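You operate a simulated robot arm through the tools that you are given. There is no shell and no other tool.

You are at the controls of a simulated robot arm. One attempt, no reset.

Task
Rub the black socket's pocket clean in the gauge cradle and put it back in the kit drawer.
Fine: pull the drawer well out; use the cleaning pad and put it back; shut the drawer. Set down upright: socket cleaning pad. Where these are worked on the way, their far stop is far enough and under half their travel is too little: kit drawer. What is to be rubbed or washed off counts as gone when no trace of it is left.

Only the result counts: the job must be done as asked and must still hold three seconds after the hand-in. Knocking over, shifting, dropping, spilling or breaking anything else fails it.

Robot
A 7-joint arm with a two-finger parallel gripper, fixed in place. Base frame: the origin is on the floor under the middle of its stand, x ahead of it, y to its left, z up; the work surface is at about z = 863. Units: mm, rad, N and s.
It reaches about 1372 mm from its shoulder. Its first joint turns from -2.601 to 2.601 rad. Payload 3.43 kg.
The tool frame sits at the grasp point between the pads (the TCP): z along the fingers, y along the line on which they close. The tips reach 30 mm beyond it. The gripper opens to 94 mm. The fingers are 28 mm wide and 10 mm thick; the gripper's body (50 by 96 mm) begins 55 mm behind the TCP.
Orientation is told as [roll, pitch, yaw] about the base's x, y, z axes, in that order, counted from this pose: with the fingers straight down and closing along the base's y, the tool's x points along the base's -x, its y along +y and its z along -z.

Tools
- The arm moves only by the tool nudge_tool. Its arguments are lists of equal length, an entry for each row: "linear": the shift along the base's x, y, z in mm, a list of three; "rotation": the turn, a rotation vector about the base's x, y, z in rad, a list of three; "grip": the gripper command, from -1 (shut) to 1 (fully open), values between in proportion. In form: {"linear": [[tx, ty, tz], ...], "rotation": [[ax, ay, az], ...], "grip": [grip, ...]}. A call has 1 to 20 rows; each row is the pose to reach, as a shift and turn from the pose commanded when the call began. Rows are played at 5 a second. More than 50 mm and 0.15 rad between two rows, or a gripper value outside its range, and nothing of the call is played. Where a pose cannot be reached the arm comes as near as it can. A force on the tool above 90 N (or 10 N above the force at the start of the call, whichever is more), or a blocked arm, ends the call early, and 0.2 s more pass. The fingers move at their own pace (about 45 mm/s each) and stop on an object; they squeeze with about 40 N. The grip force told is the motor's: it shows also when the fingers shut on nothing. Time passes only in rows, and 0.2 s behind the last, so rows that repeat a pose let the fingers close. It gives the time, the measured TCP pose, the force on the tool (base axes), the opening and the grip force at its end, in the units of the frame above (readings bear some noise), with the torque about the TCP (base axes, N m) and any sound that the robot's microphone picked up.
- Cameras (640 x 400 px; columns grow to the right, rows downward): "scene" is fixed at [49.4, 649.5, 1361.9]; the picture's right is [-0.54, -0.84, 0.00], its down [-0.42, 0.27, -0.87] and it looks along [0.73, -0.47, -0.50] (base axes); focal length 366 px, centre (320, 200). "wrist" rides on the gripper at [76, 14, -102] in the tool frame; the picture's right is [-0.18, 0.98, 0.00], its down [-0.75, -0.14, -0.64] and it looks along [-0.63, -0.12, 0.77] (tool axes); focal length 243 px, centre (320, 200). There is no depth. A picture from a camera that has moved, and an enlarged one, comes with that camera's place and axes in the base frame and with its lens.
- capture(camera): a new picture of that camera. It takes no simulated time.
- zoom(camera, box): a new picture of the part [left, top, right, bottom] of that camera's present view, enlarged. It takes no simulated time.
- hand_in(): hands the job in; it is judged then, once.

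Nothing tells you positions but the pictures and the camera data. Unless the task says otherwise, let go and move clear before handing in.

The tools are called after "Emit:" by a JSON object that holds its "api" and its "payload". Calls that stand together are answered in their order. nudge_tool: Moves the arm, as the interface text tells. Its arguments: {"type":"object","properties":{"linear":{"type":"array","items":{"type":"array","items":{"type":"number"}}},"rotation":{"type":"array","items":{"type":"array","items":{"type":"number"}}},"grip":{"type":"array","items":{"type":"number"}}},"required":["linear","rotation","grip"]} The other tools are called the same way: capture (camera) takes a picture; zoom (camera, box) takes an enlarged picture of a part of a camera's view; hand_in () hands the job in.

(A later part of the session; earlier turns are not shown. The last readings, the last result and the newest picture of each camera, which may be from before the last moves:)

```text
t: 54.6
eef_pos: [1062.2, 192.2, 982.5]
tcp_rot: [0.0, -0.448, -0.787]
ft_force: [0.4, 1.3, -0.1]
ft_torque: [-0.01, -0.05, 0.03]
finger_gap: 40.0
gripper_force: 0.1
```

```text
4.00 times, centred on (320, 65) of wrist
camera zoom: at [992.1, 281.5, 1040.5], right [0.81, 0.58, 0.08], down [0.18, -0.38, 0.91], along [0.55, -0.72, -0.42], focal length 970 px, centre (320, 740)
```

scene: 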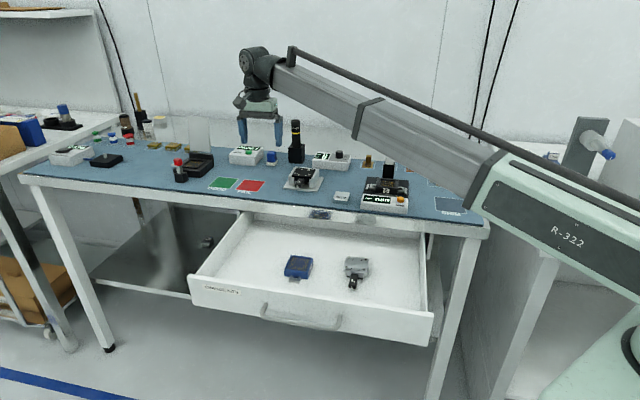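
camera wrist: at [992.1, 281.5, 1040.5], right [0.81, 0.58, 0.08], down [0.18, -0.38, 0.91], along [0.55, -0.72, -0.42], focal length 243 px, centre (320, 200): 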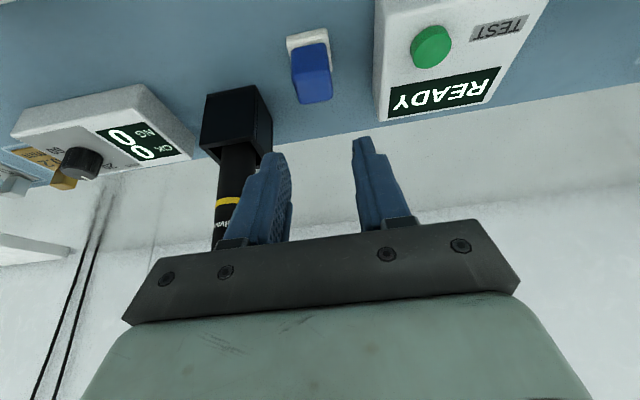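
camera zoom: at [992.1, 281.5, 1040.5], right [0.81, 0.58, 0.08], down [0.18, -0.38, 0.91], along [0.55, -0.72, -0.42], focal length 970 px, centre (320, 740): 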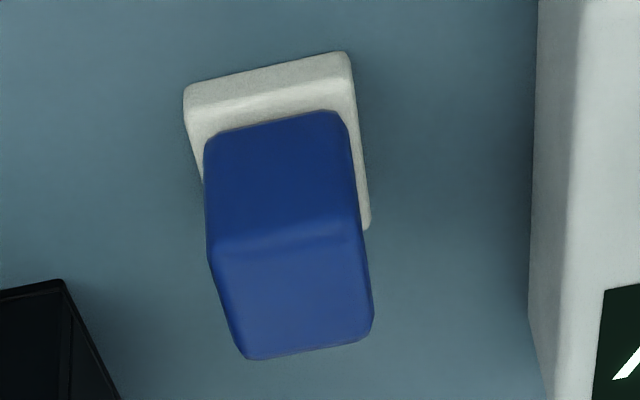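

The pad centre refines to a=887.5, n=−622.3 in bench coordinates, under 2 mm from where I am. I'll descend and grip it.

Emit:
{"api": "nudge_tool", "payload": {"linear": [[-0.2, 1.5, -20], [-0.2, 1.5, -40], [-0.2, 1.5, -58], [-0.2, 1.5, -68], [-0.2, 1.5, -72.5], [-0.2, 1.5, -72.5]], "rotation": [[0, 0, 0], [0, 0, 0], [0, 0, 0], [0, 0, 0], [0, 0, 0], [0, 0, 0]], "grip": [-0.15, -0.15, -0.15, -0.15, -0.15, -0.15]}}

Emit:
{"api": "capture", "payload": {"camera": "wrist"}}

Emit:
{"api": "zoom", "payload": {"camera": "scene", "box": [235, 120, 325, 180]}}

```text
t: 56.0
eef_pos: [1060.9, 195.3, 906.9]
tcp_rot: [-0.001, -0.449, -0.785]
ft_force: [-0.3, -1.3, 0.3]
ft_torque: [-0.02, -0.03, 0.03]
finger_gap: 39.9
gripper_force: 0.1
```

```text
taken
camera wrist: at [991.8, 284.7, 966.1], right [0.81, 0.58, 0.08], down [0.18, -0.38, 0.91], along [0.55, -0.72, -0.42], focal length 243 px, centre (320, 200)
```

wrist: 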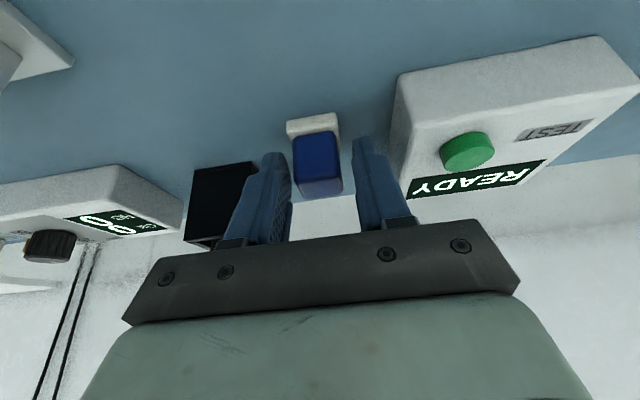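

```text
6.67 times, centred on (280, 150) of scene
camera zoom: at [49.4, 649.5, 1361.9], right [-0.54, -0.84, 0.0], down [-0.42, 0.27, -0.87], along [0.73, -0.47, -0.5], focal length 2442 px, centre (587, 533)
```

zoom: 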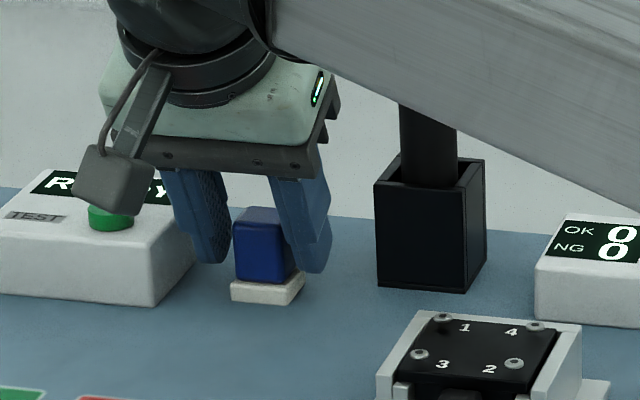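

The pad is between the fingers with all neighbours clear. I'll trim 1–2 mm and close on it.

Emit:
{"api": "nudge_tool", "payload": {"linear": [[0, -1.6, 1], [0, -1.6, 1], [0, -1.6, 1], [0, -1.6, 1], [0, -1.6, 1]], "rotation": [[0, 0, 0], [0, 0, 0], [0, 0, 0], [0, 0, 0], [0, 0, 0]], "grip": [-0.15, -0.5, -1, -1, -1]}}

Emit:
{"api": "capture", "payload": {"camera": "wrist"}}

Emit:
{"api": "zoom", "payload": {"camera": "scene", "box": [235, 120, 325, 180]}}

```text
t: 57.2
eef_pos: [1061.0, 193.7, 910.2]
tcp_rot: [0.0, -0.449, -0.786]
ft_force: [0.3, 0.2, 0.8]
ft_torque: [0.03, -0.05, 0.02]
finger_gap: 24.9
gripper_force: 40.6
```

```text
taken
camera wrist: at [991.1, 282.7, 967.1], right [0.81, 0.58, 0.08], down [0.18, -0.38, 0.91], along [0.55, -0.72, -0.42], focal length 243 px, centre (320, 200)
```

wrist: 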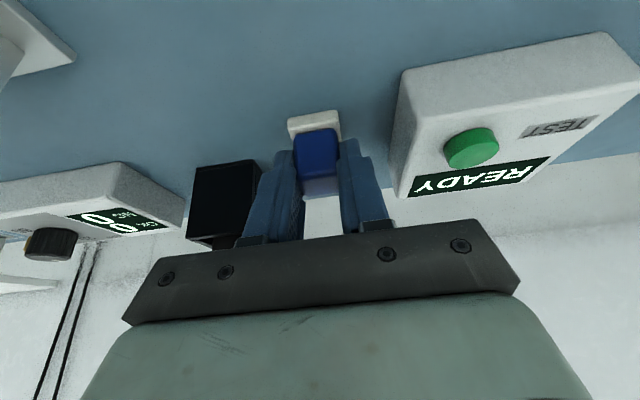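

```text
6.67 times, centred on (280, 150) of scene
camera zoom: at [49.4, 649.5, 1361.9], right [-0.54, -0.84, 0.0], down [-0.42, 0.27, -0.87], along [0.73, -0.47, -0.5], focal length 2442 px, centre (587, 533)
```

zoom: 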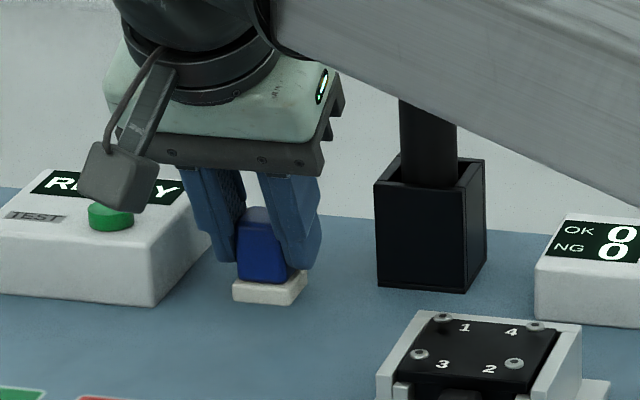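

The pad is gripped (gap 24.9 mm); its home TCP pose is (1061, 193, 908.3) with 0.45 lean. I'll lift it and carry it over in front of the gauge.

Emit:
{"api": "nudge_tool", "payload": {"linear": [[0, 0, 20], [0, 0, 50], [0, 0, 85], [-15, 15, 102], [-38, 38, 102], [-76, 16, 102], [-113, -6, 102], [-151, -28, 102], [-188, -50, 102], [-226, -72, 102], [-264, -93, 95], [-301, -115, 88], [-339, -137, 80], [-376, -159, 77], [-376, -159, 77]], "rotation": [[0, 0, 0], [0, 0, 0], [0, 0, 0], [0, 0, 0], [0, 0, 0], [0, 0, 0], [0, 0, 0], [0, 0, 0], [0, 0, 0], [0, 0, 0], [0, 0, 0], [0, 0, 0], [0, 0, 0], [0, 0, 0], [0, 0, 0]], "grip": [-1, -1, -1, -1, -1, -1, -1, -1, -1, -1, -1, -1, -1, -1, -1]}}

Emit:
{"api": "capture", "payload": {"camera": "wrist"}}

Emit:
{"api": "capture", "payload": {"camera": "scene"}}

```text
t: 60.4
eef_pos: [683.7, 35.3, 983.2]
tcp_rot: [0.0, -0.449, -0.786]
ft_force: [0.0, -0.3, -0.1]
ft_torque: [-0.01, 0.02, 0.01]
finger_gap: 25.1
gripper_force: 39.8
```

```text
taken
camera wrist: at [614.8, 123.7, 1042.5], right [0.81, 0.58, 0.08], down [0.18, -0.38, 0.91], along [0.55, -0.72, -0.42], focal length 243 px, centre (320, 200)
```

wrist: 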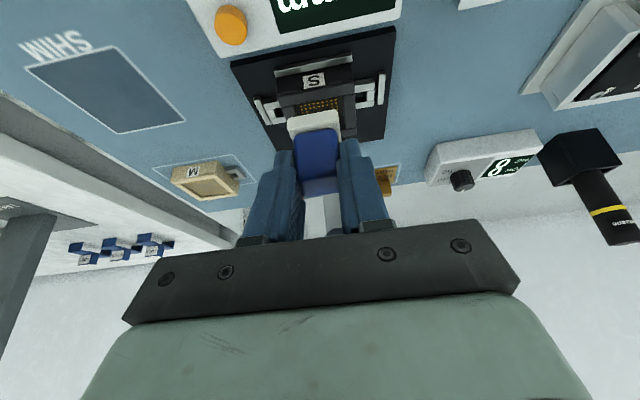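

```text
taken
```

scene: 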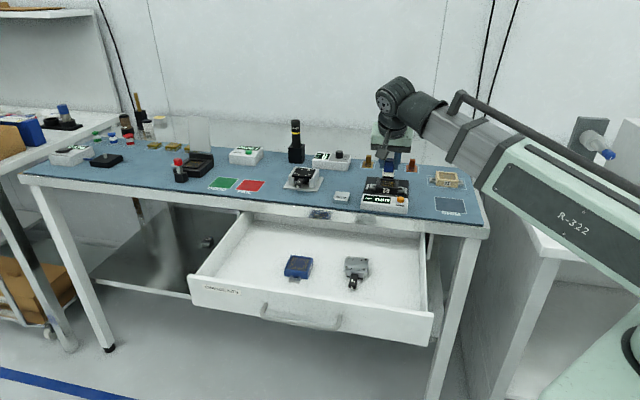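

The pad is held upright over the front of the gauge. I'll zoom in to check the pocket relative to the pad.

Emit:
{"api": "zoom", "payload": {"camera": "wrist", "box": [225, 30, 405, 150]}}

Emit:
{"api": "zoom", "payload": {"camera": "scene", "box": [350, 130, 430, 210]}}

```text
3.33 times, centred on (315, 90) of wrist
camera zoom: at [614.8, 123.7, 1042.5], right [0.81, 0.58, 0.08], down [0.18, -0.38, 0.91], along [0.55, -0.72, -0.42], focal length 809 px, centre (337, 567)
```

zoom: 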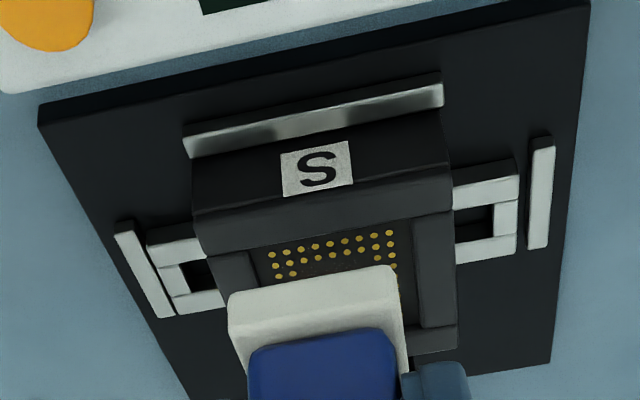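

```text
5.00 times, centred on (390, 170) of scene
camera zoom: at [49.4, 649.5, 1361.9], right [-0.54, -0.84, 0.0], down [-0.42, 0.27, -0.87], along [0.73, -0.47, -0.5], focal length 1832 px, centre (-30, 350)
```

zoom: 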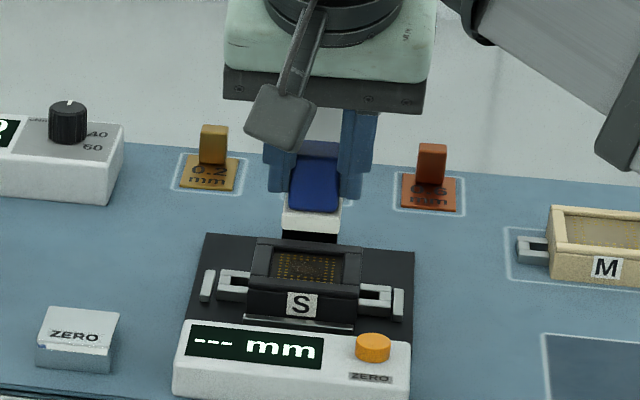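

The pocket centre is confirmed near a=509, n=−509. I'll move in over the pocket at about 15 mm above the socket.

Emit:
{"api": "nudge_tool", "payload": {"linear": [[8, -8, -10], [16, -15, -20], [23, -22, -28], [29.3, -28.2, -33.7], [29.3, -28.2, -33.7]], "rotation": [[0, 0, 0], [0, 0, 0], [0, 0, 0], [0, 0, 0], [0, 0, 0]], "grip": [-1, -1, -1, -1, -1]}}

Emit:
{"api": "capture", "payload": {"camera": "wrist"}}

Emit:
{"api": "zoom", "payload": {"camera": "wrist", "box": [225, 50, 405, 210]}}

Emit:
{"api": "zoom", "payload": {"camera": "scene", "box": [360, 150, 420, 205]}}

```text
t: 61.6
eef_pos: [712.9, 4.5, 951.4]
tcp_rot: [0.001, -0.448, -0.786]
ft_force: [0.1, -0.4, -0.5]
ft_torque: [-0.04, -0.01, 0.02]
finger_gap: 24.9
gripper_force: 40.0
```

```text
taken
camera wrist: at [643.4, 94.1, 1009.7], right [0.81, 0.58, 0.08], down [0.18, -0.38, 0.91], along [0.55, -0.72, -0.42], focal length 243 px, centre (320, 200)
```

wrist: 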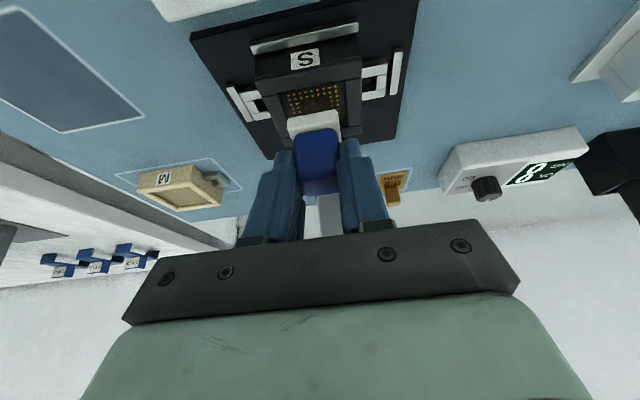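

```text
2.50 times, centred on (315, 130) of wrist
camera zoom: at [643.4, 94.1, 1009.7], right [0.81, 0.58, 0.08], down [0.18, -0.38, 0.91], along [0.55, -0.72, -0.42], focal length 606 px, centre (332, 375)
```

zoom: 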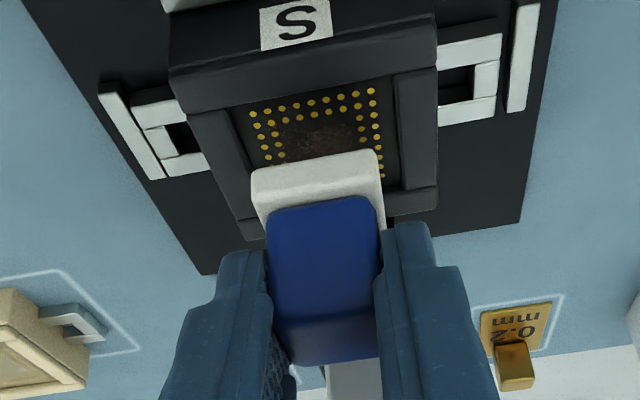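

```text
7.27 times, centred on (390, 178) of scene
camera zoom: at [49.4, 649.5, 1361.9], right [-0.54, -0.84, 0.0], down [-0.42, 0.27, -0.87], along [0.73, -0.47, -0.5], focal length 2664 px, centre (-189, 364)
```

zoom: 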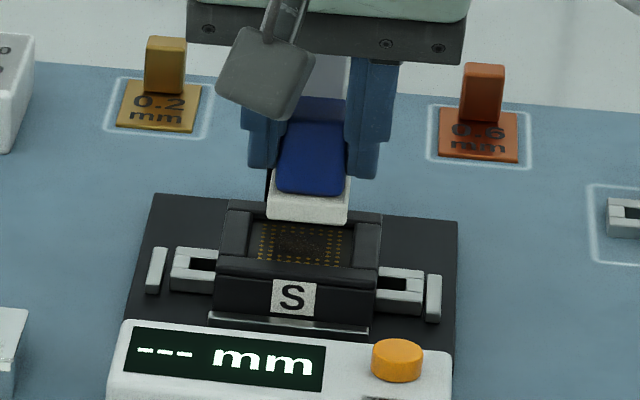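

The pad is centred over the pocket with no contact. I'll descend in small steps, watching for touch.

Emit:
{"api": "nudge_tool", "payload": {"linear": [[-0.8, 1.3, -5], [-0.8, 1.3, -10], [-0.8, 1.3, -14], [-0.8, 1.3, -14]], "rotation": [[0, 0, 0], [0, 0, 0], [0, 0, 0], [0, 0, 0]], "grip": [-1, -1, -1, -1]}}

Emit:
{"api": "nudge_tool", "payload": {"linear": [[0, 0, -1], [0, 0, -1.5]], "rotation": [[0, 0, 0], [0, 0, 0]], "grip": [-1, -1]}}

Emit:
{"api": "zoom", "payload": {"camera": "wrist", "box": [225, 50, 405, 210]}}

```text
t: 62.6
eef_pos: [712.8, 7.4, 937.9]
tcp_rot: [0.001, -0.448, -0.787]
ft_force: [-0.6, -1.1, -0.2]
ft_torque: [0.01, 0.0, 0.03]
finger_gap: 25.0
gripper_force: 39.9
```

```text
t: 63.2
eef_pos: [713.6, 6.5, 937.2]
tcp_rot: [-0.002, -0.449, -0.786]
ft_force: [-0.2, -0.6, -1.0]
ft_torque: [0.01, 0.0, -0.01]
finger_gap: 25.0
gripper_force: 40.2
```

```text
2.50 times, centred on (315, 130) of wrist
camera zoom: at [643.1, 96.2, 995.4], right [0.81, 0.58, 0.08], down [0.18, -0.38, 0.91], along [0.55, -0.72, -0.42], focal length 606 px, centre (332, 375)
```

zoom: 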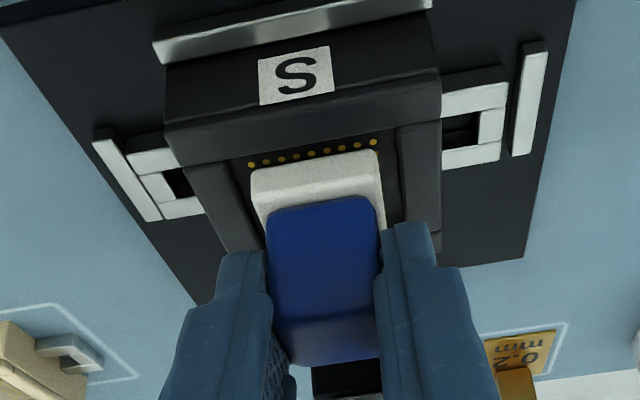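

Still no contact with the pad bottom near z≈891. I'll keep lowering.

Emit:
{"api": "nudge_tool", "payload": {"linear": [[0, 0, -1], [0, 0, -2]], "rotation": [[0, 0, 0], [0, 0, 0]], "grip": [-1, -1]}}

Emit:
{"api": "nudge_tool", "payload": {"linear": [[0, 0, -1], [0, 0, -1.5]], "rotation": [[0, 0, 0], [0, 0, 0]], "grip": [-1, -1]}}

Emit:
{"api": "nudge_tool", "payload": {"linear": [[0, 0, -1], [0, 0, -1]], "rotation": [[0, 0, 0], [0, 0, 0]], "grip": [-1, -1]}}

```text
t: 63.8
eef_pos: [713.2, 6.4, 934.3]
tcp_rot: [0.001, -0.448, -0.785]
ft_force: [0.4, -0.3, -0.9]
ft_torque: [-0.01, -0.01, -0.02]
finger_gap: 24.8
gripper_force: 40.4
```

```text
t: 64.4
eef_pos: [713.8, 8.1, 935.0]
tcp_rot: [0.003, -0.451, -0.786]
ft_force: [-0.7, 6.3, 23.8]
ft_torque: [0.19, -0.08, 0.05]
finger_gap: 25.1
gripper_force: 40.5
```

```text
t: 65.0
eef_pos: [713.0, 7.6, 932.2]
tcp_rot: [0.002, -0.455, -0.784]
ft_force: [1.2, 7.0, 54.8]
ft_torque: [0.06, -0.2, 0.04]
finger_gap: 25.2
gripper_force: 40.3
```

The pad is down on the pocket floor (contact began near TCP z≈934). I'll ease the pressure to roughly 20 N and rub with small strokes in both directions.

Emit:
{"api": "nudge_tool", "payload": {"linear": [[0, 0, 1], [2.1, 2.1, 1], [-2.1, -2.1, 1], [2.1, 2.1, 1], [-2.1, -2.1, 1], [0, 0, 1], [-2.1, 2.1, 1], [2.1, -2.1, 1], [-2.1, 2.1, 1], [2.1, -2.1, 1], [2.5, 0, 1], [0, 2.5, 1], [-2.5, 0, 1], [0, -2.5, 1], [2.5, 0, 1], [0, 2.5, 1], [-2.5, 0, 1], [0, -2.5, 1], [0, 0, 1]], "rotation": [[0, 0, 0], [0, 0, 0], [0, 0, 0], [0, 0, 0], [0, 0, 0], [0, 0, 0], [0, 0, 0], [0, 0, 0], [0, 0, 0], [0, 0, 0], [0, 0, 0], [0, 0, 0], [0, 0, 0], [0, 0, 0], [0, 0, 0], [0, 0, 0], [0, 0, 0], [0, 0, 0], [0, 0, 0]], "grip": [-1, -1, -1, -1, -1, -1, -1, -1, -1, -1, -1, -1, -1, -1, -1, -1, -1, -1, -1]}}

Emit:
{"api": "zoom", "payload": {"camera": "wrist", "box": [225, 50, 405, 210]}}

Emit:
{"api": "zoom", "payload": {"camera": "scene", "box": [360, 150, 420, 205]}}

```text
t: 69.0
eef_pos: [712.4, 5.4, 932.7]
tcp_rot: [0.0, -0.452, -0.785]
ft_force: [-0.9, -2.3, 6.8]
ft_torque: [-0.12, -0.03, 0.02]
finger_gap: 24.9
gripper_force: 39.9
```

```text
2.50 times, centred on (315, 130) of wrist
camera zoom: at [642.3, 95.3, 992.1], right [0.81, 0.58, 0.08], down [0.18, -0.38, 0.91], along [0.55, -0.72, -0.42], focal length 606 px, centre (332, 375)
```

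zoom: 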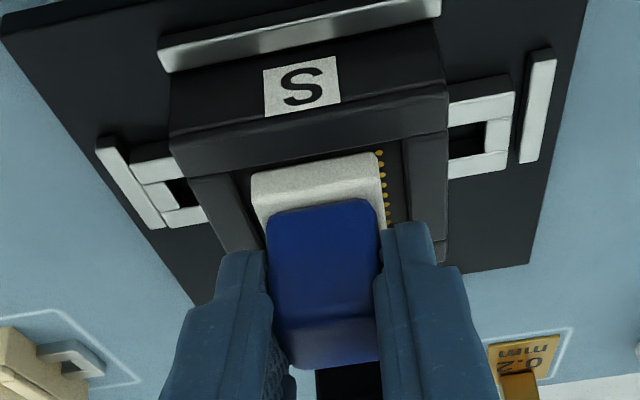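

```text
7.27 times, centred on (390, 178) of scene
camera zoom: at [49.4, 649.5, 1361.9], right [-0.54, -0.84, 0.0], down [-0.42, 0.27, -0.87], along [0.73, -0.47, -0.5], focal length 2664 px, centre (-189, 364)
```

zoom: 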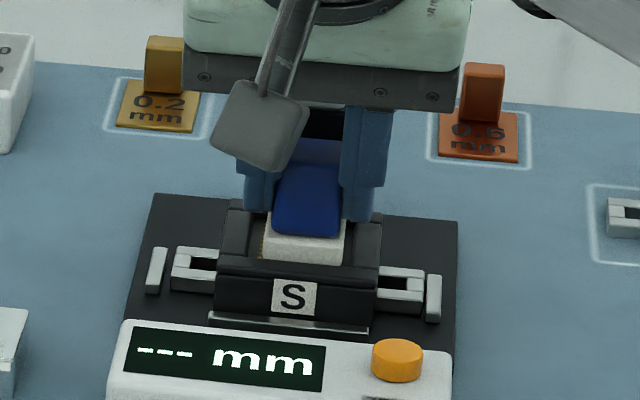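

The strokes ran with light pressure and the socket stayed in place. I'll lift the pad and check how much dirt remains.

Emit:
{"api": "nudge_tool", "payload": {"linear": [[0, 0, 8], [0, 0, 20], [0, 0, 35], [-10, 10, 45], [-20, 20, 50], [-20, 20, 50]], "rotation": [[0, 0, 0], [0, 0, 0], [0, 0, 0], [0, 0, 0], [0, 0, 0], [0, 0, 0]], "grip": [-1, -1, -1, -1, -1, -1]}}

Emit:
{"api": "zoom", "payload": {"camera": "scene", "box": [370, 165, 420, 200]}}

Emit:
{"api": "zoom", "payload": {"camera": "wrist", "box": [225, 30, 405, 150]}}

```text
t: 70.4
eef_pos: [692.1, 27.2, 983.2]
tcp_rot: [0.0, -0.449, -0.785]
ft_force: [-0.8, -0.2, -1.3]
ft_torque: [-0.01, -0.01, 0.03]
finger_gap: 25.1
gripper_force: 39.6
```

```text
11.43 times, centred on (395, 182) of scene
camera zoom: at [49.4, 649.5, 1361.9], right [-0.54, -0.84, 0.0], down [-0.42, 0.27, -0.87], along [0.73, -0.47, -0.5], focal length 4187 px, centre (-537, 400)
```

zoom: 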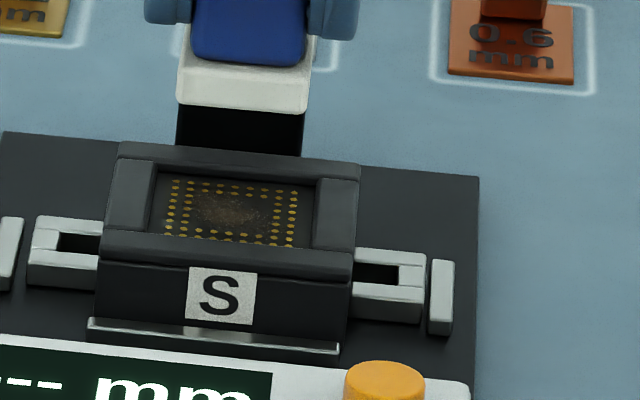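

```text
3.33 times, centred on (315, 90) of wrist
camera zoom: at [622.3, 117.1, 1042.0], right [0.81, 0.58, 0.08], down [0.18, -0.38, 0.91], along [0.55, -0.72, -0.42], focal length 809 px, centre (337, 567)
```

zoom: 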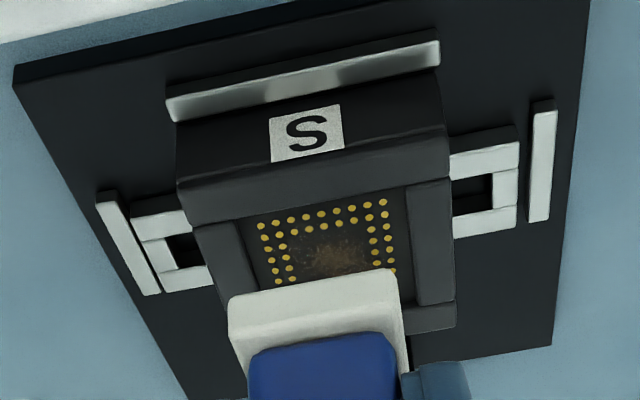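

The stain has clearly faded, so rubbing works. I'll go back down, slightly better centred, and rub more.

Emit:
{"api": "nudge_tool", "payload": {"linear": [[11, -11, -10], [22, -22.4, -20], [22, -22.4, -35], [22, -22.4, -45], [22, -22.4, -49.5], [22, -22.4, -50.5], [22, -22.4, -50.5]], "rotation": [[0, 0, 0], [0, 0, 0], [0, 0, 0], [0, 0, 0], [0, 0, 0], [0, 0, 0], [0, 0, 0]], "grip": [-1, -1, -1, -1, -1, -1, -1]}}

```text
t: 72.0
eef_pos: [714.9, 3.4, 932.5]
tcp_rot: [0.002, -0.449, -0.785]
ft_force: [0.6, 2.2, 21.3]
ft_torque: [0.11, -0.05, 0.02]
finger_gap: 24.9
gripper_force: 39.9
```

Contact is at 21 N, a good rubbing pressure. I'll run a longer set of strokes.

Emit:
{"api": "nudge_tool", "payload": {"linear": [[2.6, 2.6, 0], [-2.6, -2.6, 0], [2.6, 2.6, 0], [-2.6, -2.6, 0], [2.6, 2.6, 0], [-2.6, -2.6, 0], [0, 0, 0], [-2.6, 2.6, 0], [2.6, -2.6, 0], [-2.6, 2.6, 0], [2.6, -2.6, 0], [-2.6, 2.6, 0], [2.6, -2.6, 0], [3, 0, 0], [0, 3, 0], [-3, 0, 0], [0, -3, 0], [3, 0, 0], [0, 3, 0], [0, 0, 0]], "rotation": [[0, 0, 0], [0, 0, 0], [0, 0, 0], [0, 0, 0], [0, 0, 0], [0, 0, 0], [0, 0, 0], [0, 0, 0], [0, 0, 0], [0, 0, 0], [0, 0, 0], [0, 0, 0], [0, 0, 0], [0, 0, 0], [0, 0, 0], [0, 0, 0], [0, 0, 0], [0, 0, 0], [0, 0, 0], [0, 0, 0]], "grip": [-1, -1, -1, -1, -1, -1, -1, -1, -1, -1, -1, -1, -1, -1, -1, -1, -1, -1, -1, -1]}}

Emit:
{"api": "nudge_tool", "payload": {"linear": [[2.6, 2.6, 0], [-2.6, -2.6, 0], [2.6, 2.6, 0], [-2.6, -2.6, 0], [2.6, 2.6, 0], [-2.6, -2.6, 0], [0, 0, 0], [-2.6, 2.6, 0], [2.6, -2.6, 0], [-2.6, 2.6, 0], [2.6, -2.6, 0], [-2.6, 2.6, 0], [2.6, -2.6, 0], [3, 0, 0], [0, 3, 0], [-3, 0, 0], [0, -3, 0], [3, 0, 0], [0, 3, 0], [0, 0, 0]], "rotation": [[0, 0, 0], [0, 0, 0], [0, 0, 0], [0, 0, 0], [0, 0, 0], [0, 0, 0], [0, 0, 0], [0, 0, 0], [0, 0, 0], [0, 0, 0], [0, 0, 0], [0, 0, 0], [0, 0, 0], [0, 0, 0], [0, 0, 0], [0, 0, 0], [0, 0, 0], [0, 0, 0], [0, 0, 0], [0, 0, 0]], "grip": [-1, -1, -1, -1, -1, -1, -1, -1, -1, -1, -1, -1, -1, -1, -1, -1, -1, -1, -1, -1]}}

Emit:
{"api": "zoom", "payload": {"camera": "wrist", "box": [225, 50, 405, 210]}}

```text
t: 76.2
eef_pos: [713.0, 5.7, 932.9]
tcp_rot: [0.0, -0.447, -0.786]
ft_force: [0.0, -0.2, -0.2]
ft_torque: [-0.01, -0.03, -0.02]
finger_gap: 25.2
gripper_force: 39.7
```

```text
t: 80.4
eef_pos: [716.2, 5.2, 934.0]
tcp_rot: [0.001, -0.45, -0.784]
ft_force: [-0.3, 7.1, 9.1]
ft_torque: [0.28, -0.06, 0.04]
finger_gap: 24.9
gripper_force: 40.0
```

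```text
2.50 times, centred on (315, 130) of wrist
camera zoom: at [645.9, 94.2, 991.5], right [0.81, 0.58, 0.08], down [0.18, -0.38, 0.9], along [0.56, -0.72, -0.42], focal length 606 px, centre (332, 375)
```

zoom: 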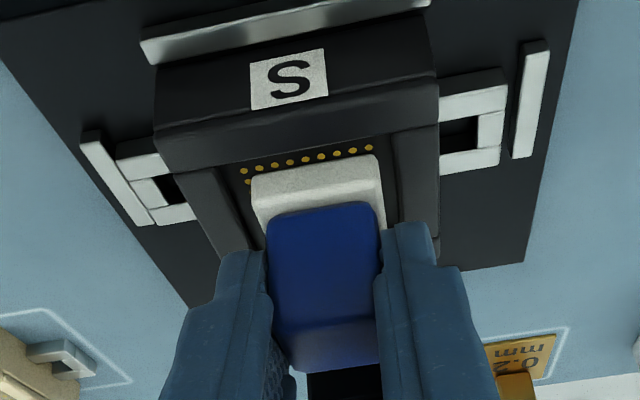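

Pressure fell off at times, since the pad may have slid slightly up in the grip. I'll lift and look at the pocket again.

Emit:
{"api": "nudge_tool", "payload": {"linear": [[0, 0, 8], [0, 0, 20], [0, 0, 35], [-10, 10, 45], [-20, 20, 50], [-20, 20, 50]], "rotation": [[0, 0, 0], [0, 0, 0], [0, 0, 0], [0, 0, 0], [0, 0, 0], [0, 0, 0]], "grip": [-1, -1, -1, -1, -1, -1]}}

Emit:
{"api": "zoom", "payload": {"camera": "scene", "box": [370, 165, 420, 200]}}

Emit:
{"api": "zoom", "payload": {"camera": "wrist", "box": [225, 30, 405, 150]}}

```text
t: 81.8
eef_pos: [696.3, 25.9, 982.9]
tcp_rot: [0.001, -0.449, -0.786]
ft_force: [-0.4, 0.0, -0.8]
ft_torque: [0.0, 0.01, 0.0]
finger_gap: 24.9
gripper_force: 40.1
```

```text
11.43 times, centred on (395, 182) of scene
camera zoom: at [49.4, 649.5, 1361.9], right [-0.54, -0.84, 0.0], down [-0.42, 0.27, -0.87], along [0.73, -0.47, -0.5], focal length 4187 px, centre (-537, 400)
```

zoom: 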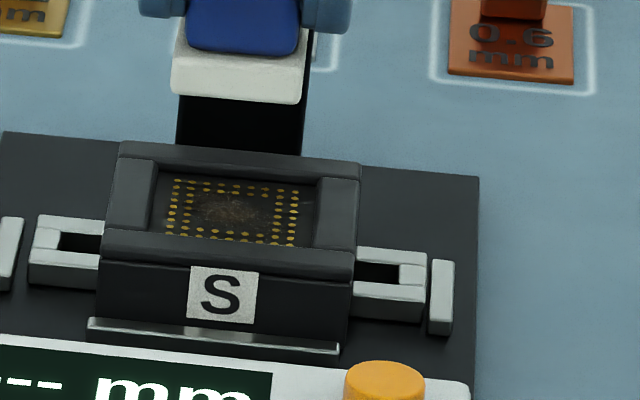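

```text
3.33 times, centred on (315, 90) of wrist
camera zoom: at [626.5, 115.1, 1041.6], right [0.81, 0.58, 0.08], down [0.18, -0.38, 0.91], along [0.55, -0.72, -0.42], focal length 809 px, centre (337, 567)
```

zoom: 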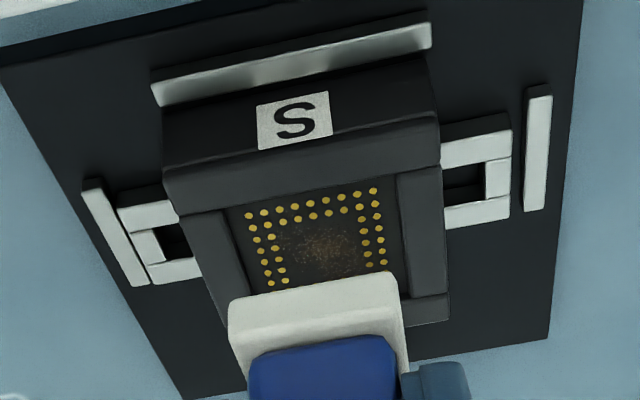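

The stain is fainter again but not gone. I'll go back down with somewhat more pressure and run more strokes.

Emit:
{"api": "nudge_tool", "payload": {"linear": [[9, -10, -10], [17.8, -20.4, -22], [17.8, -20.4, -36], [17.8, -20.4, -46], [17.8, -20.4, -50], [17.8, -20.4, -51], [17.8, -20.4, -51]], "rotation": [[0, 0, 0], [0, 0, 0], [0, 0, 0], [0, 0, 0], [0, 0, 0], [0, 0, 0], [0, 0, 0]], "grip": [-1, -1, -1, -1, -1, -1, -1]}}

Emit:
{"api": "nudge_tool", "payload": {"linear": [[0, 0, -0.6], [2.6, 2.6, -0.6], [-2.6, -2.6, -0.6], [2.6, 2.6, -0.8], [-2.6, -2.6, -0.8], [2.6, 2.6, -0.8], [-2.6, -2.6, -0.8], [2.6, 2.6, -0.8], [-2.6, -2.6, -0.8], [0, 0, -0.8], [-2.6, 2.6, -0.8], [2.6, -2.6, -0.8], [-2.6, 2.6, -0.8], [2.6, -2.6, -0.8], [-2.6, 2.6, -0.8], [2.6, -2.6, -0.8], [-2.6, 2.6, -0.8], [2.6, -2.6, -0.8], [0, 0, -0.8]], "rotation": [[0, 0, 0], [0, 0, 0], [0, 0, 0], [0, 0, 0], [0, 0, 0], [0, 0, 0], [0, 0, 0], [0, 0, 0], [0, 0, 0], [0, 0, 0], [0, 0, 0], [0, 0, 0], [0, 0, 0], [0, 0, 0], [0, 0, 0], [0, 0, 0], [0, 0, 0], [0, 0, 0], [0, 0, 0]], "grip": [-1, -1, -1, -1, -1, -1, -1, -1, -1, -1, -1, -1, -1, -1, -1, -1, -1, -1, -1]}}

Emit:
{"api": "zoom", "payload": {"camera": "wrist", "box": [225, 50, 405, 210]}}

```text
t: 83.4
eef_pos: [710.8, 5.0, 932.4]
tcp_rot: [0.0, -0.451, -0.786]
ft_force: [-1.3, -4.0, 20.6]
ft_torque: [-0.21, -0.01, -0.03]
finger_gap: 25.0
gripper_force: 39.7
```

```text
t: 87.4
eef_pos: [712.9, 4.2, 931.6]
tcp_rot: [0.001, -0.452, -0.786]
ft_force: [-1.4, 2.4, 63.1]
ft_torque: [-0.13, -0.13, 0.02]
finger_gap: 24.7
gripper_force: 39.6
```

```text
2.50 times, centred on (315, 130) of wrist
camera zoom: at [642.6, 93.3, 989.6], right [0.81, 0.58, 0.08], down [0.18, -0.38, 0.91], along [0.56, -0.72, -0.41], focal length 606 px, centre (332, 375)
```

zoom: 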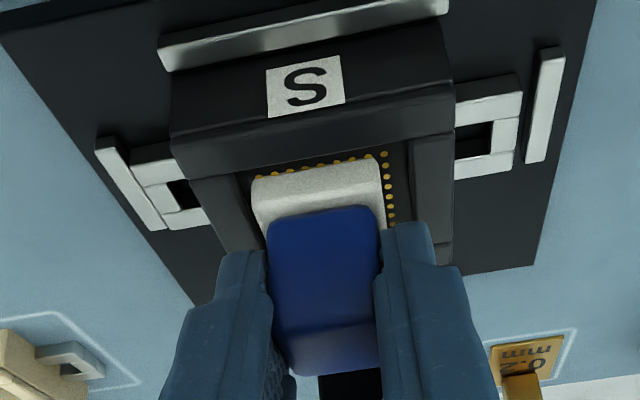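

Good firm contact that time. I'll ease slightly, recentre by 2 mm sideways, and continue with two more sets of strokes.

Emit:
{"api": "nudge_tool", "payload": {"linear": [[1.4, 1.4, 0.7], [4, 4, 0.7], [-1.2, -1.2, 0.7], [4, 4, 0.7], [-1.2, -1.2, 0.7], [4, 4, 0.7], [-1.2, -1.2, 0.7], [4, 4, 0.7], [-1.2, -1.2, 0.7], [1.4, 1.4, 0.7], [-1.2, 4, 0.7], [4, -1.2, 0.7], [-1.2, 4, 0.7], [4, -1.2, 0.7], [-1.2, 4, 0.7], [4, -1.2, 0.7], [-1.2, 4, 0.7], [4, -1.2, 0.7], [1.4, 1.4, 0.7]], "rotation": [[0, 0, 0], [0, 0, 0], [0, 0, 0], [0, 0, 0], [0, 0, 0], [0, 0, 0], [0, 0, 0], [0, 0, 0], [0, 0, 0], [0, 0, 0], [0, 0, 0], [0, 0, 0], [0, 0, 0], [0, 0, 0], [0, 0, 0], [0, 0, 0], [0, 0, 0], [0, 0, 0], [0, 0, 0]], "grip": [-1, -1, -1, -1, -1, -1, -1, -1, -1, -1, -1, -1, -1, -1, -1, -1, -1, -1, -1]}}

Emit:
{"api": "nudge_tool", "payload": {"linear": [[0, 0, -0.3], [3.6, 0, -0.3], [0, 3.6, -0.3], [-3.6, 0, -0.3], [0, -3.6, -0.3], [3.6, 0, -0.3], [0, 3.6, -0.3], [-3.6, 0, -0.3], [0, -3.6, -0.3], [2.6, 2.6, -0.3], [-2.6, -2.6, -0.3], [2.6, 2.6, -0.3], [-2.6, -2.6, -0.3], [0, 0, -0.3], [-2.6, 2.6, -0.3], [2.6, -2.6, -0.3], [-2.6, 2.6, -0.3], [2.6, -2.6, -0.3], [0, 0, -0.3]], "rotation": [[0, 0, 0], [0, 0, 0], [0, 0, 0], [0, 0, 0], [0, 0, 0], [0, 0, 0], [0, 0, 0], [0, 0, 0], [0, 0, 0], [0, 0, 0], [0, 0, 0], [0, 0, 0], [0, 0, 0], [0, 0, 0], [0, 0, 0], [0, 0, 0], [0, 0, 0], [0, 0, 0], [0, 0, 0]], "grip": [-1, -1, -1, -1, -1, -1, -1, -1, -1, -1, -1, -1, -1, -1, -1, -1, -1, -1, -1]}}

Emit:
{"api": "zoom", "payload": {"camera": "wrist", "box": [225, 50, 405, 210]}}

```text
t: 91.4
eef_pos: [714.5, 5.9, 931.1]
tcp_rot: [0.001, -0.448, -0.786]
ft_force: [0.2, 0.7, 0.2]
ft_torque: [-0.02, -0.03, -0.01]
finger_gap: 24.8
gripper_force: 40.0
```

```text
t: 95.4
eef_pos: [714.2, 5.2, 929.8]
tcp_rot: [-0.001, -0.449, -0.785]
ft_force: [2.6, -1.9, 8.9]
ft_torque: [-0.05, -0.06, 0.02]
finger_gap: 24.9
gripper_force: 39.8
```

```text
2.50 times, centred on (315, 130) of wrist
camera zoom: at [643.7, 94.1, 990.1], right [0.81, 0.58, 0.08], down [0.18, -0.38, 0.91], along [0.55, -0.72, -0.42], focal length 606 px, centre (332, 375)
```

zoom: 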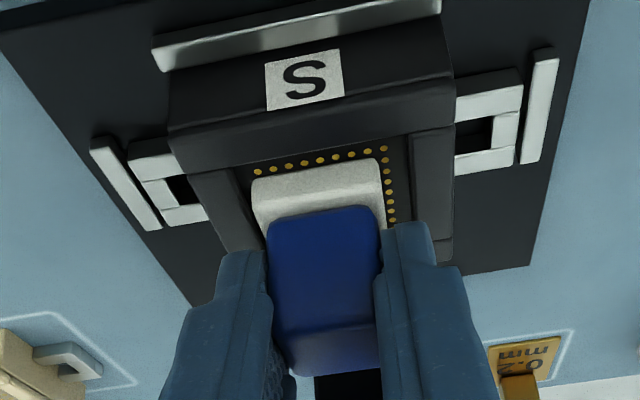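

I'll lift and check the pocket again.

Emit:
{"api": "nudge_tool", "payload": {"linear": [[0, 0, 8], [0, 0, 20], [0, 0, 35], [-10, 10, 45], [-20, 20, 52], [-20, 20, 52]], "rotation": [[0, 0, 0], [0, 0, 0], [0, 0, 0], [0, 0, 0], [0, 0, 0], [0, 0, 0]], "grip": [-1, -1, -1, -1, -1, -1]}}

Emit:
{"api": "zoom", "payload": {"camera": "scene", "box": [375, 165, 410, 190]}}

Emit:
{"api": "zoom", "payload": {"camera": "wrist", "box": [270, 60, 370, 130]}}

Emit:
{"api": "zoom", "payload": {"camera": "scene", "box": [360, 120, 420, 180]}}

```text
t: 96.8
eef_pos: [692.8, 24.5, 983.9]
tcp_rot: [-0.001, -0.449, -0.786]
ft_force: [-0.2, 0.4, 0.2]
ft_torque: [-0.01, 0.01, 0.0]
finger_gap: 25.0
gripper_force: 39.9
```

```text
16.00 times, centred on (392, 178) of scene
camera zoom: at [49.4, 649.5, 1361.9], right [-0.54, -0.84, 0.0], down [-0.42, 0.27, -0.87], along [0.73, -0.47, -0.5], focal length 5862 px, centre (-840, 560)
```

zoom: 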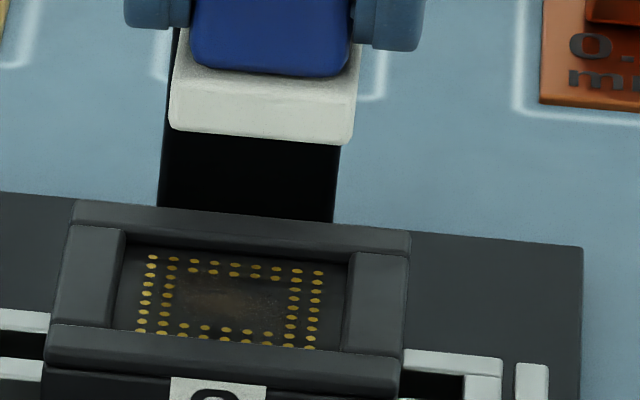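

```text
5.71 times, centred on (320, 95) of wrist
camera zoom: at [622.9, 114.3, 1042.1], right [0.81, 0.58, 0.08], down [0.18, -0.38, 0.91], along [0.55, -0.72, -0.42], focal length 1386 px, centre (320, 800)
```

zoom: 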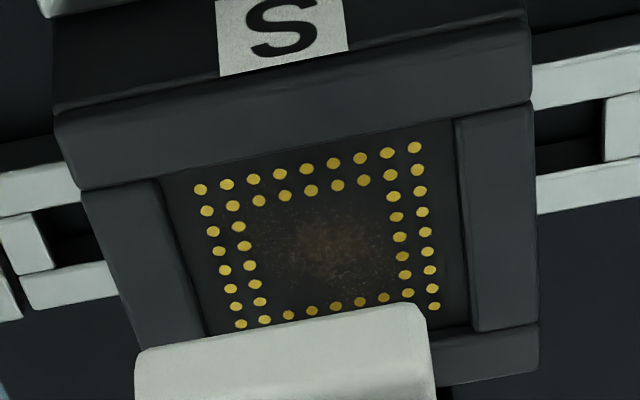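

```text
6.67 times, centred on (390, 150) of scene
camera zoom: at [49.4, 649.5, 1361.9], right [-0.54, -0.84, 0.0], down [-0.42, 0.27, -0.87], along [0.73, -0.47, -0.5], focal length 2442 px, centre (-147, 533)
```

zoom: 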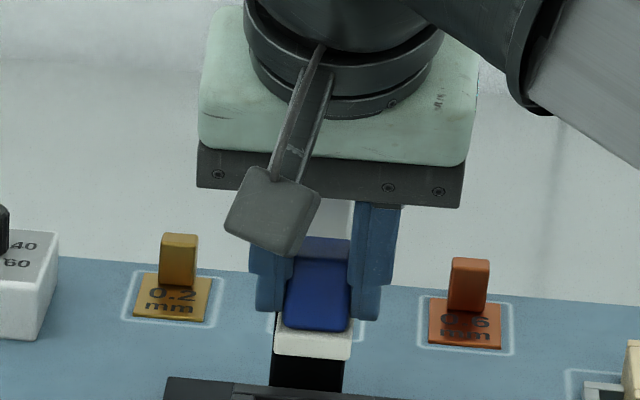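

The stain is now faint. I'll continue with several more stroke sets, stepping down slightly to keep contact.

Emit:
{"api": "nudge_tool", "payload": {"linear": [[10, -10, -12], [21.4, -19.6, -24], [21.4, -19.6, -38], [21.4, -19.6, -48], [21.4, -19.6, -52], [21.4, -19.6, -53], [21.4, -19.6, -53]], "rotation": [[0, 0, 0], [0, 0, 0], [0, 0, 0], [0, 0, 0], [0, 0, 0], [0, 0, 0], [0, 0, 0]], "grip": [-1, -1, -1, -1, -1, -1, -1]}}

Emit:
{"api": "nudge_tool", "payload": {"linear": [[0, 0, -0.4], [2.6, 2.6, -0.4], [-2.6, -2.6, -0.4], [2.6, 2.6, -0.5], [-2.6, -2.6, -0.5], [2.6, 2.6, -0.6], [-2.6, -2.6, -0.6], [2.6, 2.6, -0.7], [-2.6, -2.6, -0.7], [0, 0, -0.7], [-2.6, 2.6, -0.7], [2.6, -2.6, -0.7], [-2.6, 2.6, -0.8], [2.6, -2.6, -0.8], [-2.6, 2.6, -0.8], [2.6, -2.6, -0.9], [-2.6, 2.6, -0.9], [2.6, -2.6, -0.9], [0, 0, -0.9]], "rotation": [[0, 0, 0], [0, 0, 0], [0, 0, 0], [0, 0, 0], [0, 0, 0], [0, 0, 0], [0, 0, 0], [0, 0, 0], [0, 0, 0], [0, 0, 0], [0, 0, 0], [0, 0, 0], [0, 0, 0], [0, 0, 0], [0, 0, 0], [0, 0, 0], [0, 0, 0], [0, 0, 0], [0, 0, 0]], "grip": [-1, -1, -1, -1, -1, -1, -1, -1, -1, -1, -1, -1, -1, -1, -1, -1, -1, -1, -1]}}

```text
t: 98.4
eef_pos: [714.1, 6.5, 931.3]
tcp_rot: [0.002, -0.449, -0.786]
ft_force: [-4.8, 4.3, 33.4]
ft_torque: [0.12, 0.19, -0.04]
finger_gap: 25.0
gripper_force: 39.6
```

```text
t: 102.4
eef_pos: [715.4, 4.8, 931.1]
tcp_rot: [0.001, -0.454, -0.787]
ft_force: [-2.3, 7.4, 80.5]
ft_torque: [0.03, 0.07, 0.01]
finger_gap: 25.0
gripper_force: 40.1
```

Pressure is a bit high at 80 N, so I'll back off about 1.2 mm and continue stroking.

Emit:
{"api": "nudge_tool", "payload": {"linear": [[0, 0, 1.2], [2.6, 2.6, 1.2], [-2.6, -2.6, 1.2], [2.6, 2.6, 1.2], [-2.6, -2.6, 1.2], [2.6, 2.6, 1.1], [-2.6, -2.6, 1.1], [2.6, 2.6, 1.1], [-2.6, -2.6, 1.1], [0, 0, 1.1], [-2.6, 2.6, 1.1], [2.6, -2.6, 1.1], [-2.6, 2.6, 1.1], [2.6, -2.6, 1.0], [-2.6, 2.6, 1.0], [2.6, -2.6, 1.0], [-2.6, 2.6, 1.0], [2.6, -2.6, 1.0], [0, 0, 1.0]], "rotation": [[0, 0, 0], [0, 0, 0], [0, 0, 0], [0, 0, 0], [0, 0, 0], [0, 0, 0], [0, 0, 0], [0, 0, 0], [0, 0, 0], [0, 0, 0], [0, 0, 0], [0, 0, 0], [0, 0, 0], [0, 0, 0], [0, 0, 0], [0, 0, 0], [0, 0, 0], [0, 0, 0], [0, 0, 0]], "grip": [-1, -1, -1, -1, -1, -1, -1, -1, -1, -1, -1, -1, -1, -1, -1, -1, -1, -1, -1]}}

Emit:
{"api": "nudge_tool", "payload": {"linear": [[0, 0, 0], [3.6, 0, 0], [0, 3.6, 0], [-3.6, 0, 0], [0, -3.6, 0], [3.6, 0, 0], [0, 3.6, 0], [-3.6, 0, 0], [0, -3.6, 0], [2.6, 2.6, 0], [-2.6, -2.6, 0], [2.6, 2.6, 0], [-2.6, -2.6, 0], [0, 0, 0], [-2.6, 2.6, 0], [2.6, -2.6, 0], [-2.6, 2.6, 0], [2.6, -2.6, 0], [0, 0, 0]], "rotation": [[0, 0, 0], [0, 0, 0], [0, 0, 0], [0, 0, 0], [0, 0, 0], [0, 0, 0], [0, 0, 0], [0, 0, 0], [0, 0, 0], [0, 0, 0], [0, 0, 0], [0, 0, 0], [0, 0, 0], [0, 0, 0], [0, 0, 0], [0, 0, 0], [0, 0, 0], [0, 0, 0], [0, 0, 0]], "grip": [-1, -1, -1, -1, -1, -1, -1, -1, -1, -1, -1, -1, -1, -1, -1, -1, -1, -1, -1]}}

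Emit:
{"api": "zoom", "payload": {"camera": "wrist", "box": [225, 50, 405, 210]}}

```text
t: 106.4
eef_pos: [716.1, 5.5, 931.8]
tcp_rot: [0.002, -0.449, -0.786]
ft_force: [4.8, -0.9, 43.1]
ft_torque: [-0.1, -0.22, 0.01]
finger_gap: 24.8
gripper_force: 39.9
```

```text
t: 110.4
eef_pos: [715.3, 4.3, 932.2]
tcp_rot: [-0.001, -0.45, -0.785]
ft_force: [-4.5, -1.2, 48.3]
ft_torque: [-0.04, 0.12, -0.03]
finger_gap: 25.1
gripper_force: 40.0
```

```text
2.50 times, centred on (315, 130) of wrist
camera zoom: at [645.3, 93.8, 989.4], right [0.81, 0.58, 0.08], down [0.18, -0.38, 0.91], along [0.55, -0.72, -0.42], focal length 606 px, centre (332, 375)
```

zoom: 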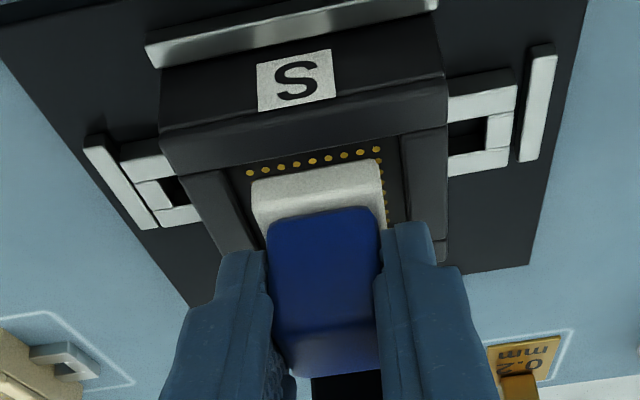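

Contact stayed firm (about 45 N) throughout these sets. I'll lift and check again.

Emit:
{"api": "nudge_tool", "payload": {"linear": [[0, 0, 8], [0, 0, 20], [0, 0, 35], [-10, 10, 45], [-20, 20, 52], [-20, 20, 52]], "rotation": [[0, 0, 0], [0, 0, 0], [0, 0, 0], [0, 0, 0], [0, 0, 0], [0, 0, 0]], "grip": [-1, -1, -1, -1, -1, -1]}}

Emit:
{"api": "zoom", "payload": {"camera": "scene", "box": [375, 165, 410, 190]}}

Emit:
{"api": "zoom", "payload": {"camera": "wrist", "box": [270, 60, 370, 130]}}

```text
t: 111.8
eef_pos: [693.8, 26.9, 981.5]
tcp_rot: [-0.001, -0.448, -0.786]
ft_force: [-0.5, 0.1, -0.8]
ft_torque: [0.0, -0.01, 0.0]
finger_gap: 25.1
gripper_force: 40.5
```

```text
16.00 times, centred on (392, 178) of scene
camera zoom: at [49.4, 649.5, 1361.9], right [-0.54, -0.84, 0.0], down [-0.42, 0.27, -0.87], along [0.73, -0.47, -0.5], focal length 5862 px, centre (-840, 560)
```

zoom: 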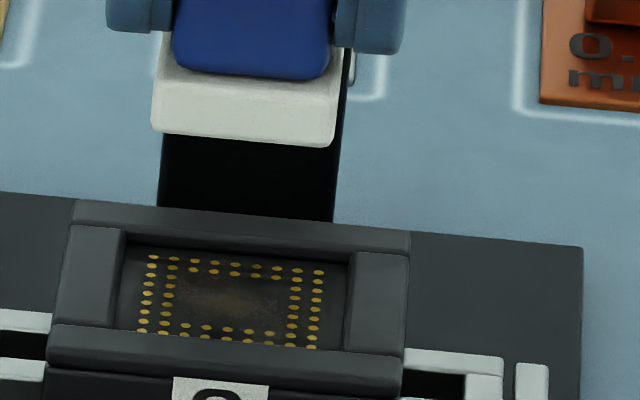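

```text
5.71 times, centred on (320, 95) of wrist
camera zoom: at [625.7, 115.7, 1040.7], right [0.81, 0.58, 0.08], down [0.18, -0.38, 0.91], along [0.55, -0.72, -0.42], focal length 1386 px, centre (320, 800)
```

zoom: 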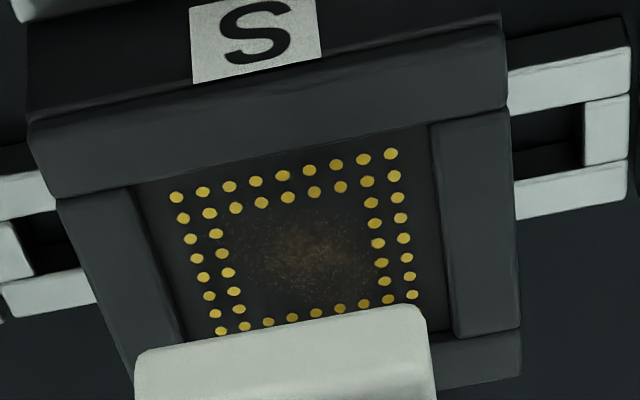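

The stain fades slowly; with firm pressure the socket probably shifts with the pad inside the cradle's play, so little real rubbing happens. I'll use lighter pressure and longer strokes (±6.5 mm) about the cradle centre so the rails hold the socket while the pad slides.

Emit:
{"api": "nudge_tool", "payload": {"linear": [[8, -9, -12], [16.8, -17.7, -24], [16.8, -17.7, -38], [16.8, -17.7, -46], [16.8, -17.7, -49.5], [16.8, -17.7, -50.3], [16.8, -17.7, -50.3]], "rotation": [[0, 0, 0], [0, 0, 0], [0, 0, 0], [0, 0, 0], [0, 0, 0], [0, 0, 0], [0, 0, 0]], "grip": [-1, -1, -1, -1, -1, -1, -1]}}

Emit:
{"api": "nudge_tool", "payload": {"linear": [[4.6, 4.6, 0], [0, 0, 0], [-4.6, -4.6, 0], [0, 0, 0], [4.6, 4.6, 0], [0, 0, 0], [-4.6, -4.6, 0], [0, 0, 0], [4.6, 4.6, 0], [0, 0, 0], [-4.6, -4.6, 0], [0, 0, 0], [4.6, 4.6, 0], [0, 0, 0], [-4.6, -4.6, 0], [0, 0, 0], [4.6, 4.6, 0], [0, 0, 0], [-4.6, -4.6, 0], [0, 0, 0]], "rotation": [[0, 0, 0], [0, 0, 0], [0, 0, 0], [0, 0, 0], [0, 0, 0], [0, 0, 0], [0, 0, 0], [0, 0, 0], [0, 0, 0], [0, 0, 0], [0, 0, 0], [0, 0, 0], [0, 0, 0], [0, 0, 0], [0, 0, 0], [0, 0, 0], [0, 0, 0], [0, 0, 0], [0, 0, 0], [0, 0, 0]], "grip": [-1, -1, -1, -1, -1, -1, -1, -1, -1, -1, -1, -1, -1, -1, -1, -1, -1, -1, -1, -1]}}

Emit:
{"api": "zoom", "payload": {"camera": "wrist", "box": [225, 50, 405, 210]}}

```text
t: 113.4
eef_pos: [711.8, 7.1, 932.8]
tcp_rot: [-0.001, -0.449, -0.787]
ft_force: [-0.3, 0.4, -0.2]
ft_torque: [0.02, -0.02, 0.01]
finger_gap: 25.2
gripper_force: 39.9
```

```text
t: 117.6
eef_pos: [711.0, 9.0, 931.7]
tcp_rot: [-0.002, -0.448, -0.788]
ft_force: [-3.7, -1.9, 6.8]
ft_torque: [-0.12, 0.18, 0.0]
finger_gap: 25.1
gripper_force: 40.0
```

```text
2.50 times, centred on (315, 130) of wrist
camera zoom: at [640.9, 97.1, 990.4], right [0.81, 0.58, 0.08], down [0.18, -0.38, 0.91], along [0.55, -0.72, -0.42], focal length 606 px, centre (332, 375)
```

zoom: 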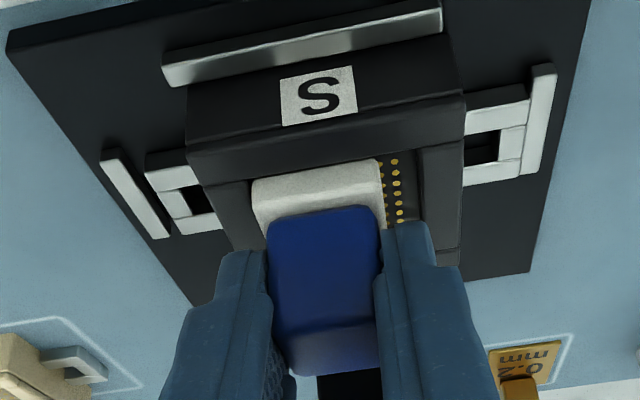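

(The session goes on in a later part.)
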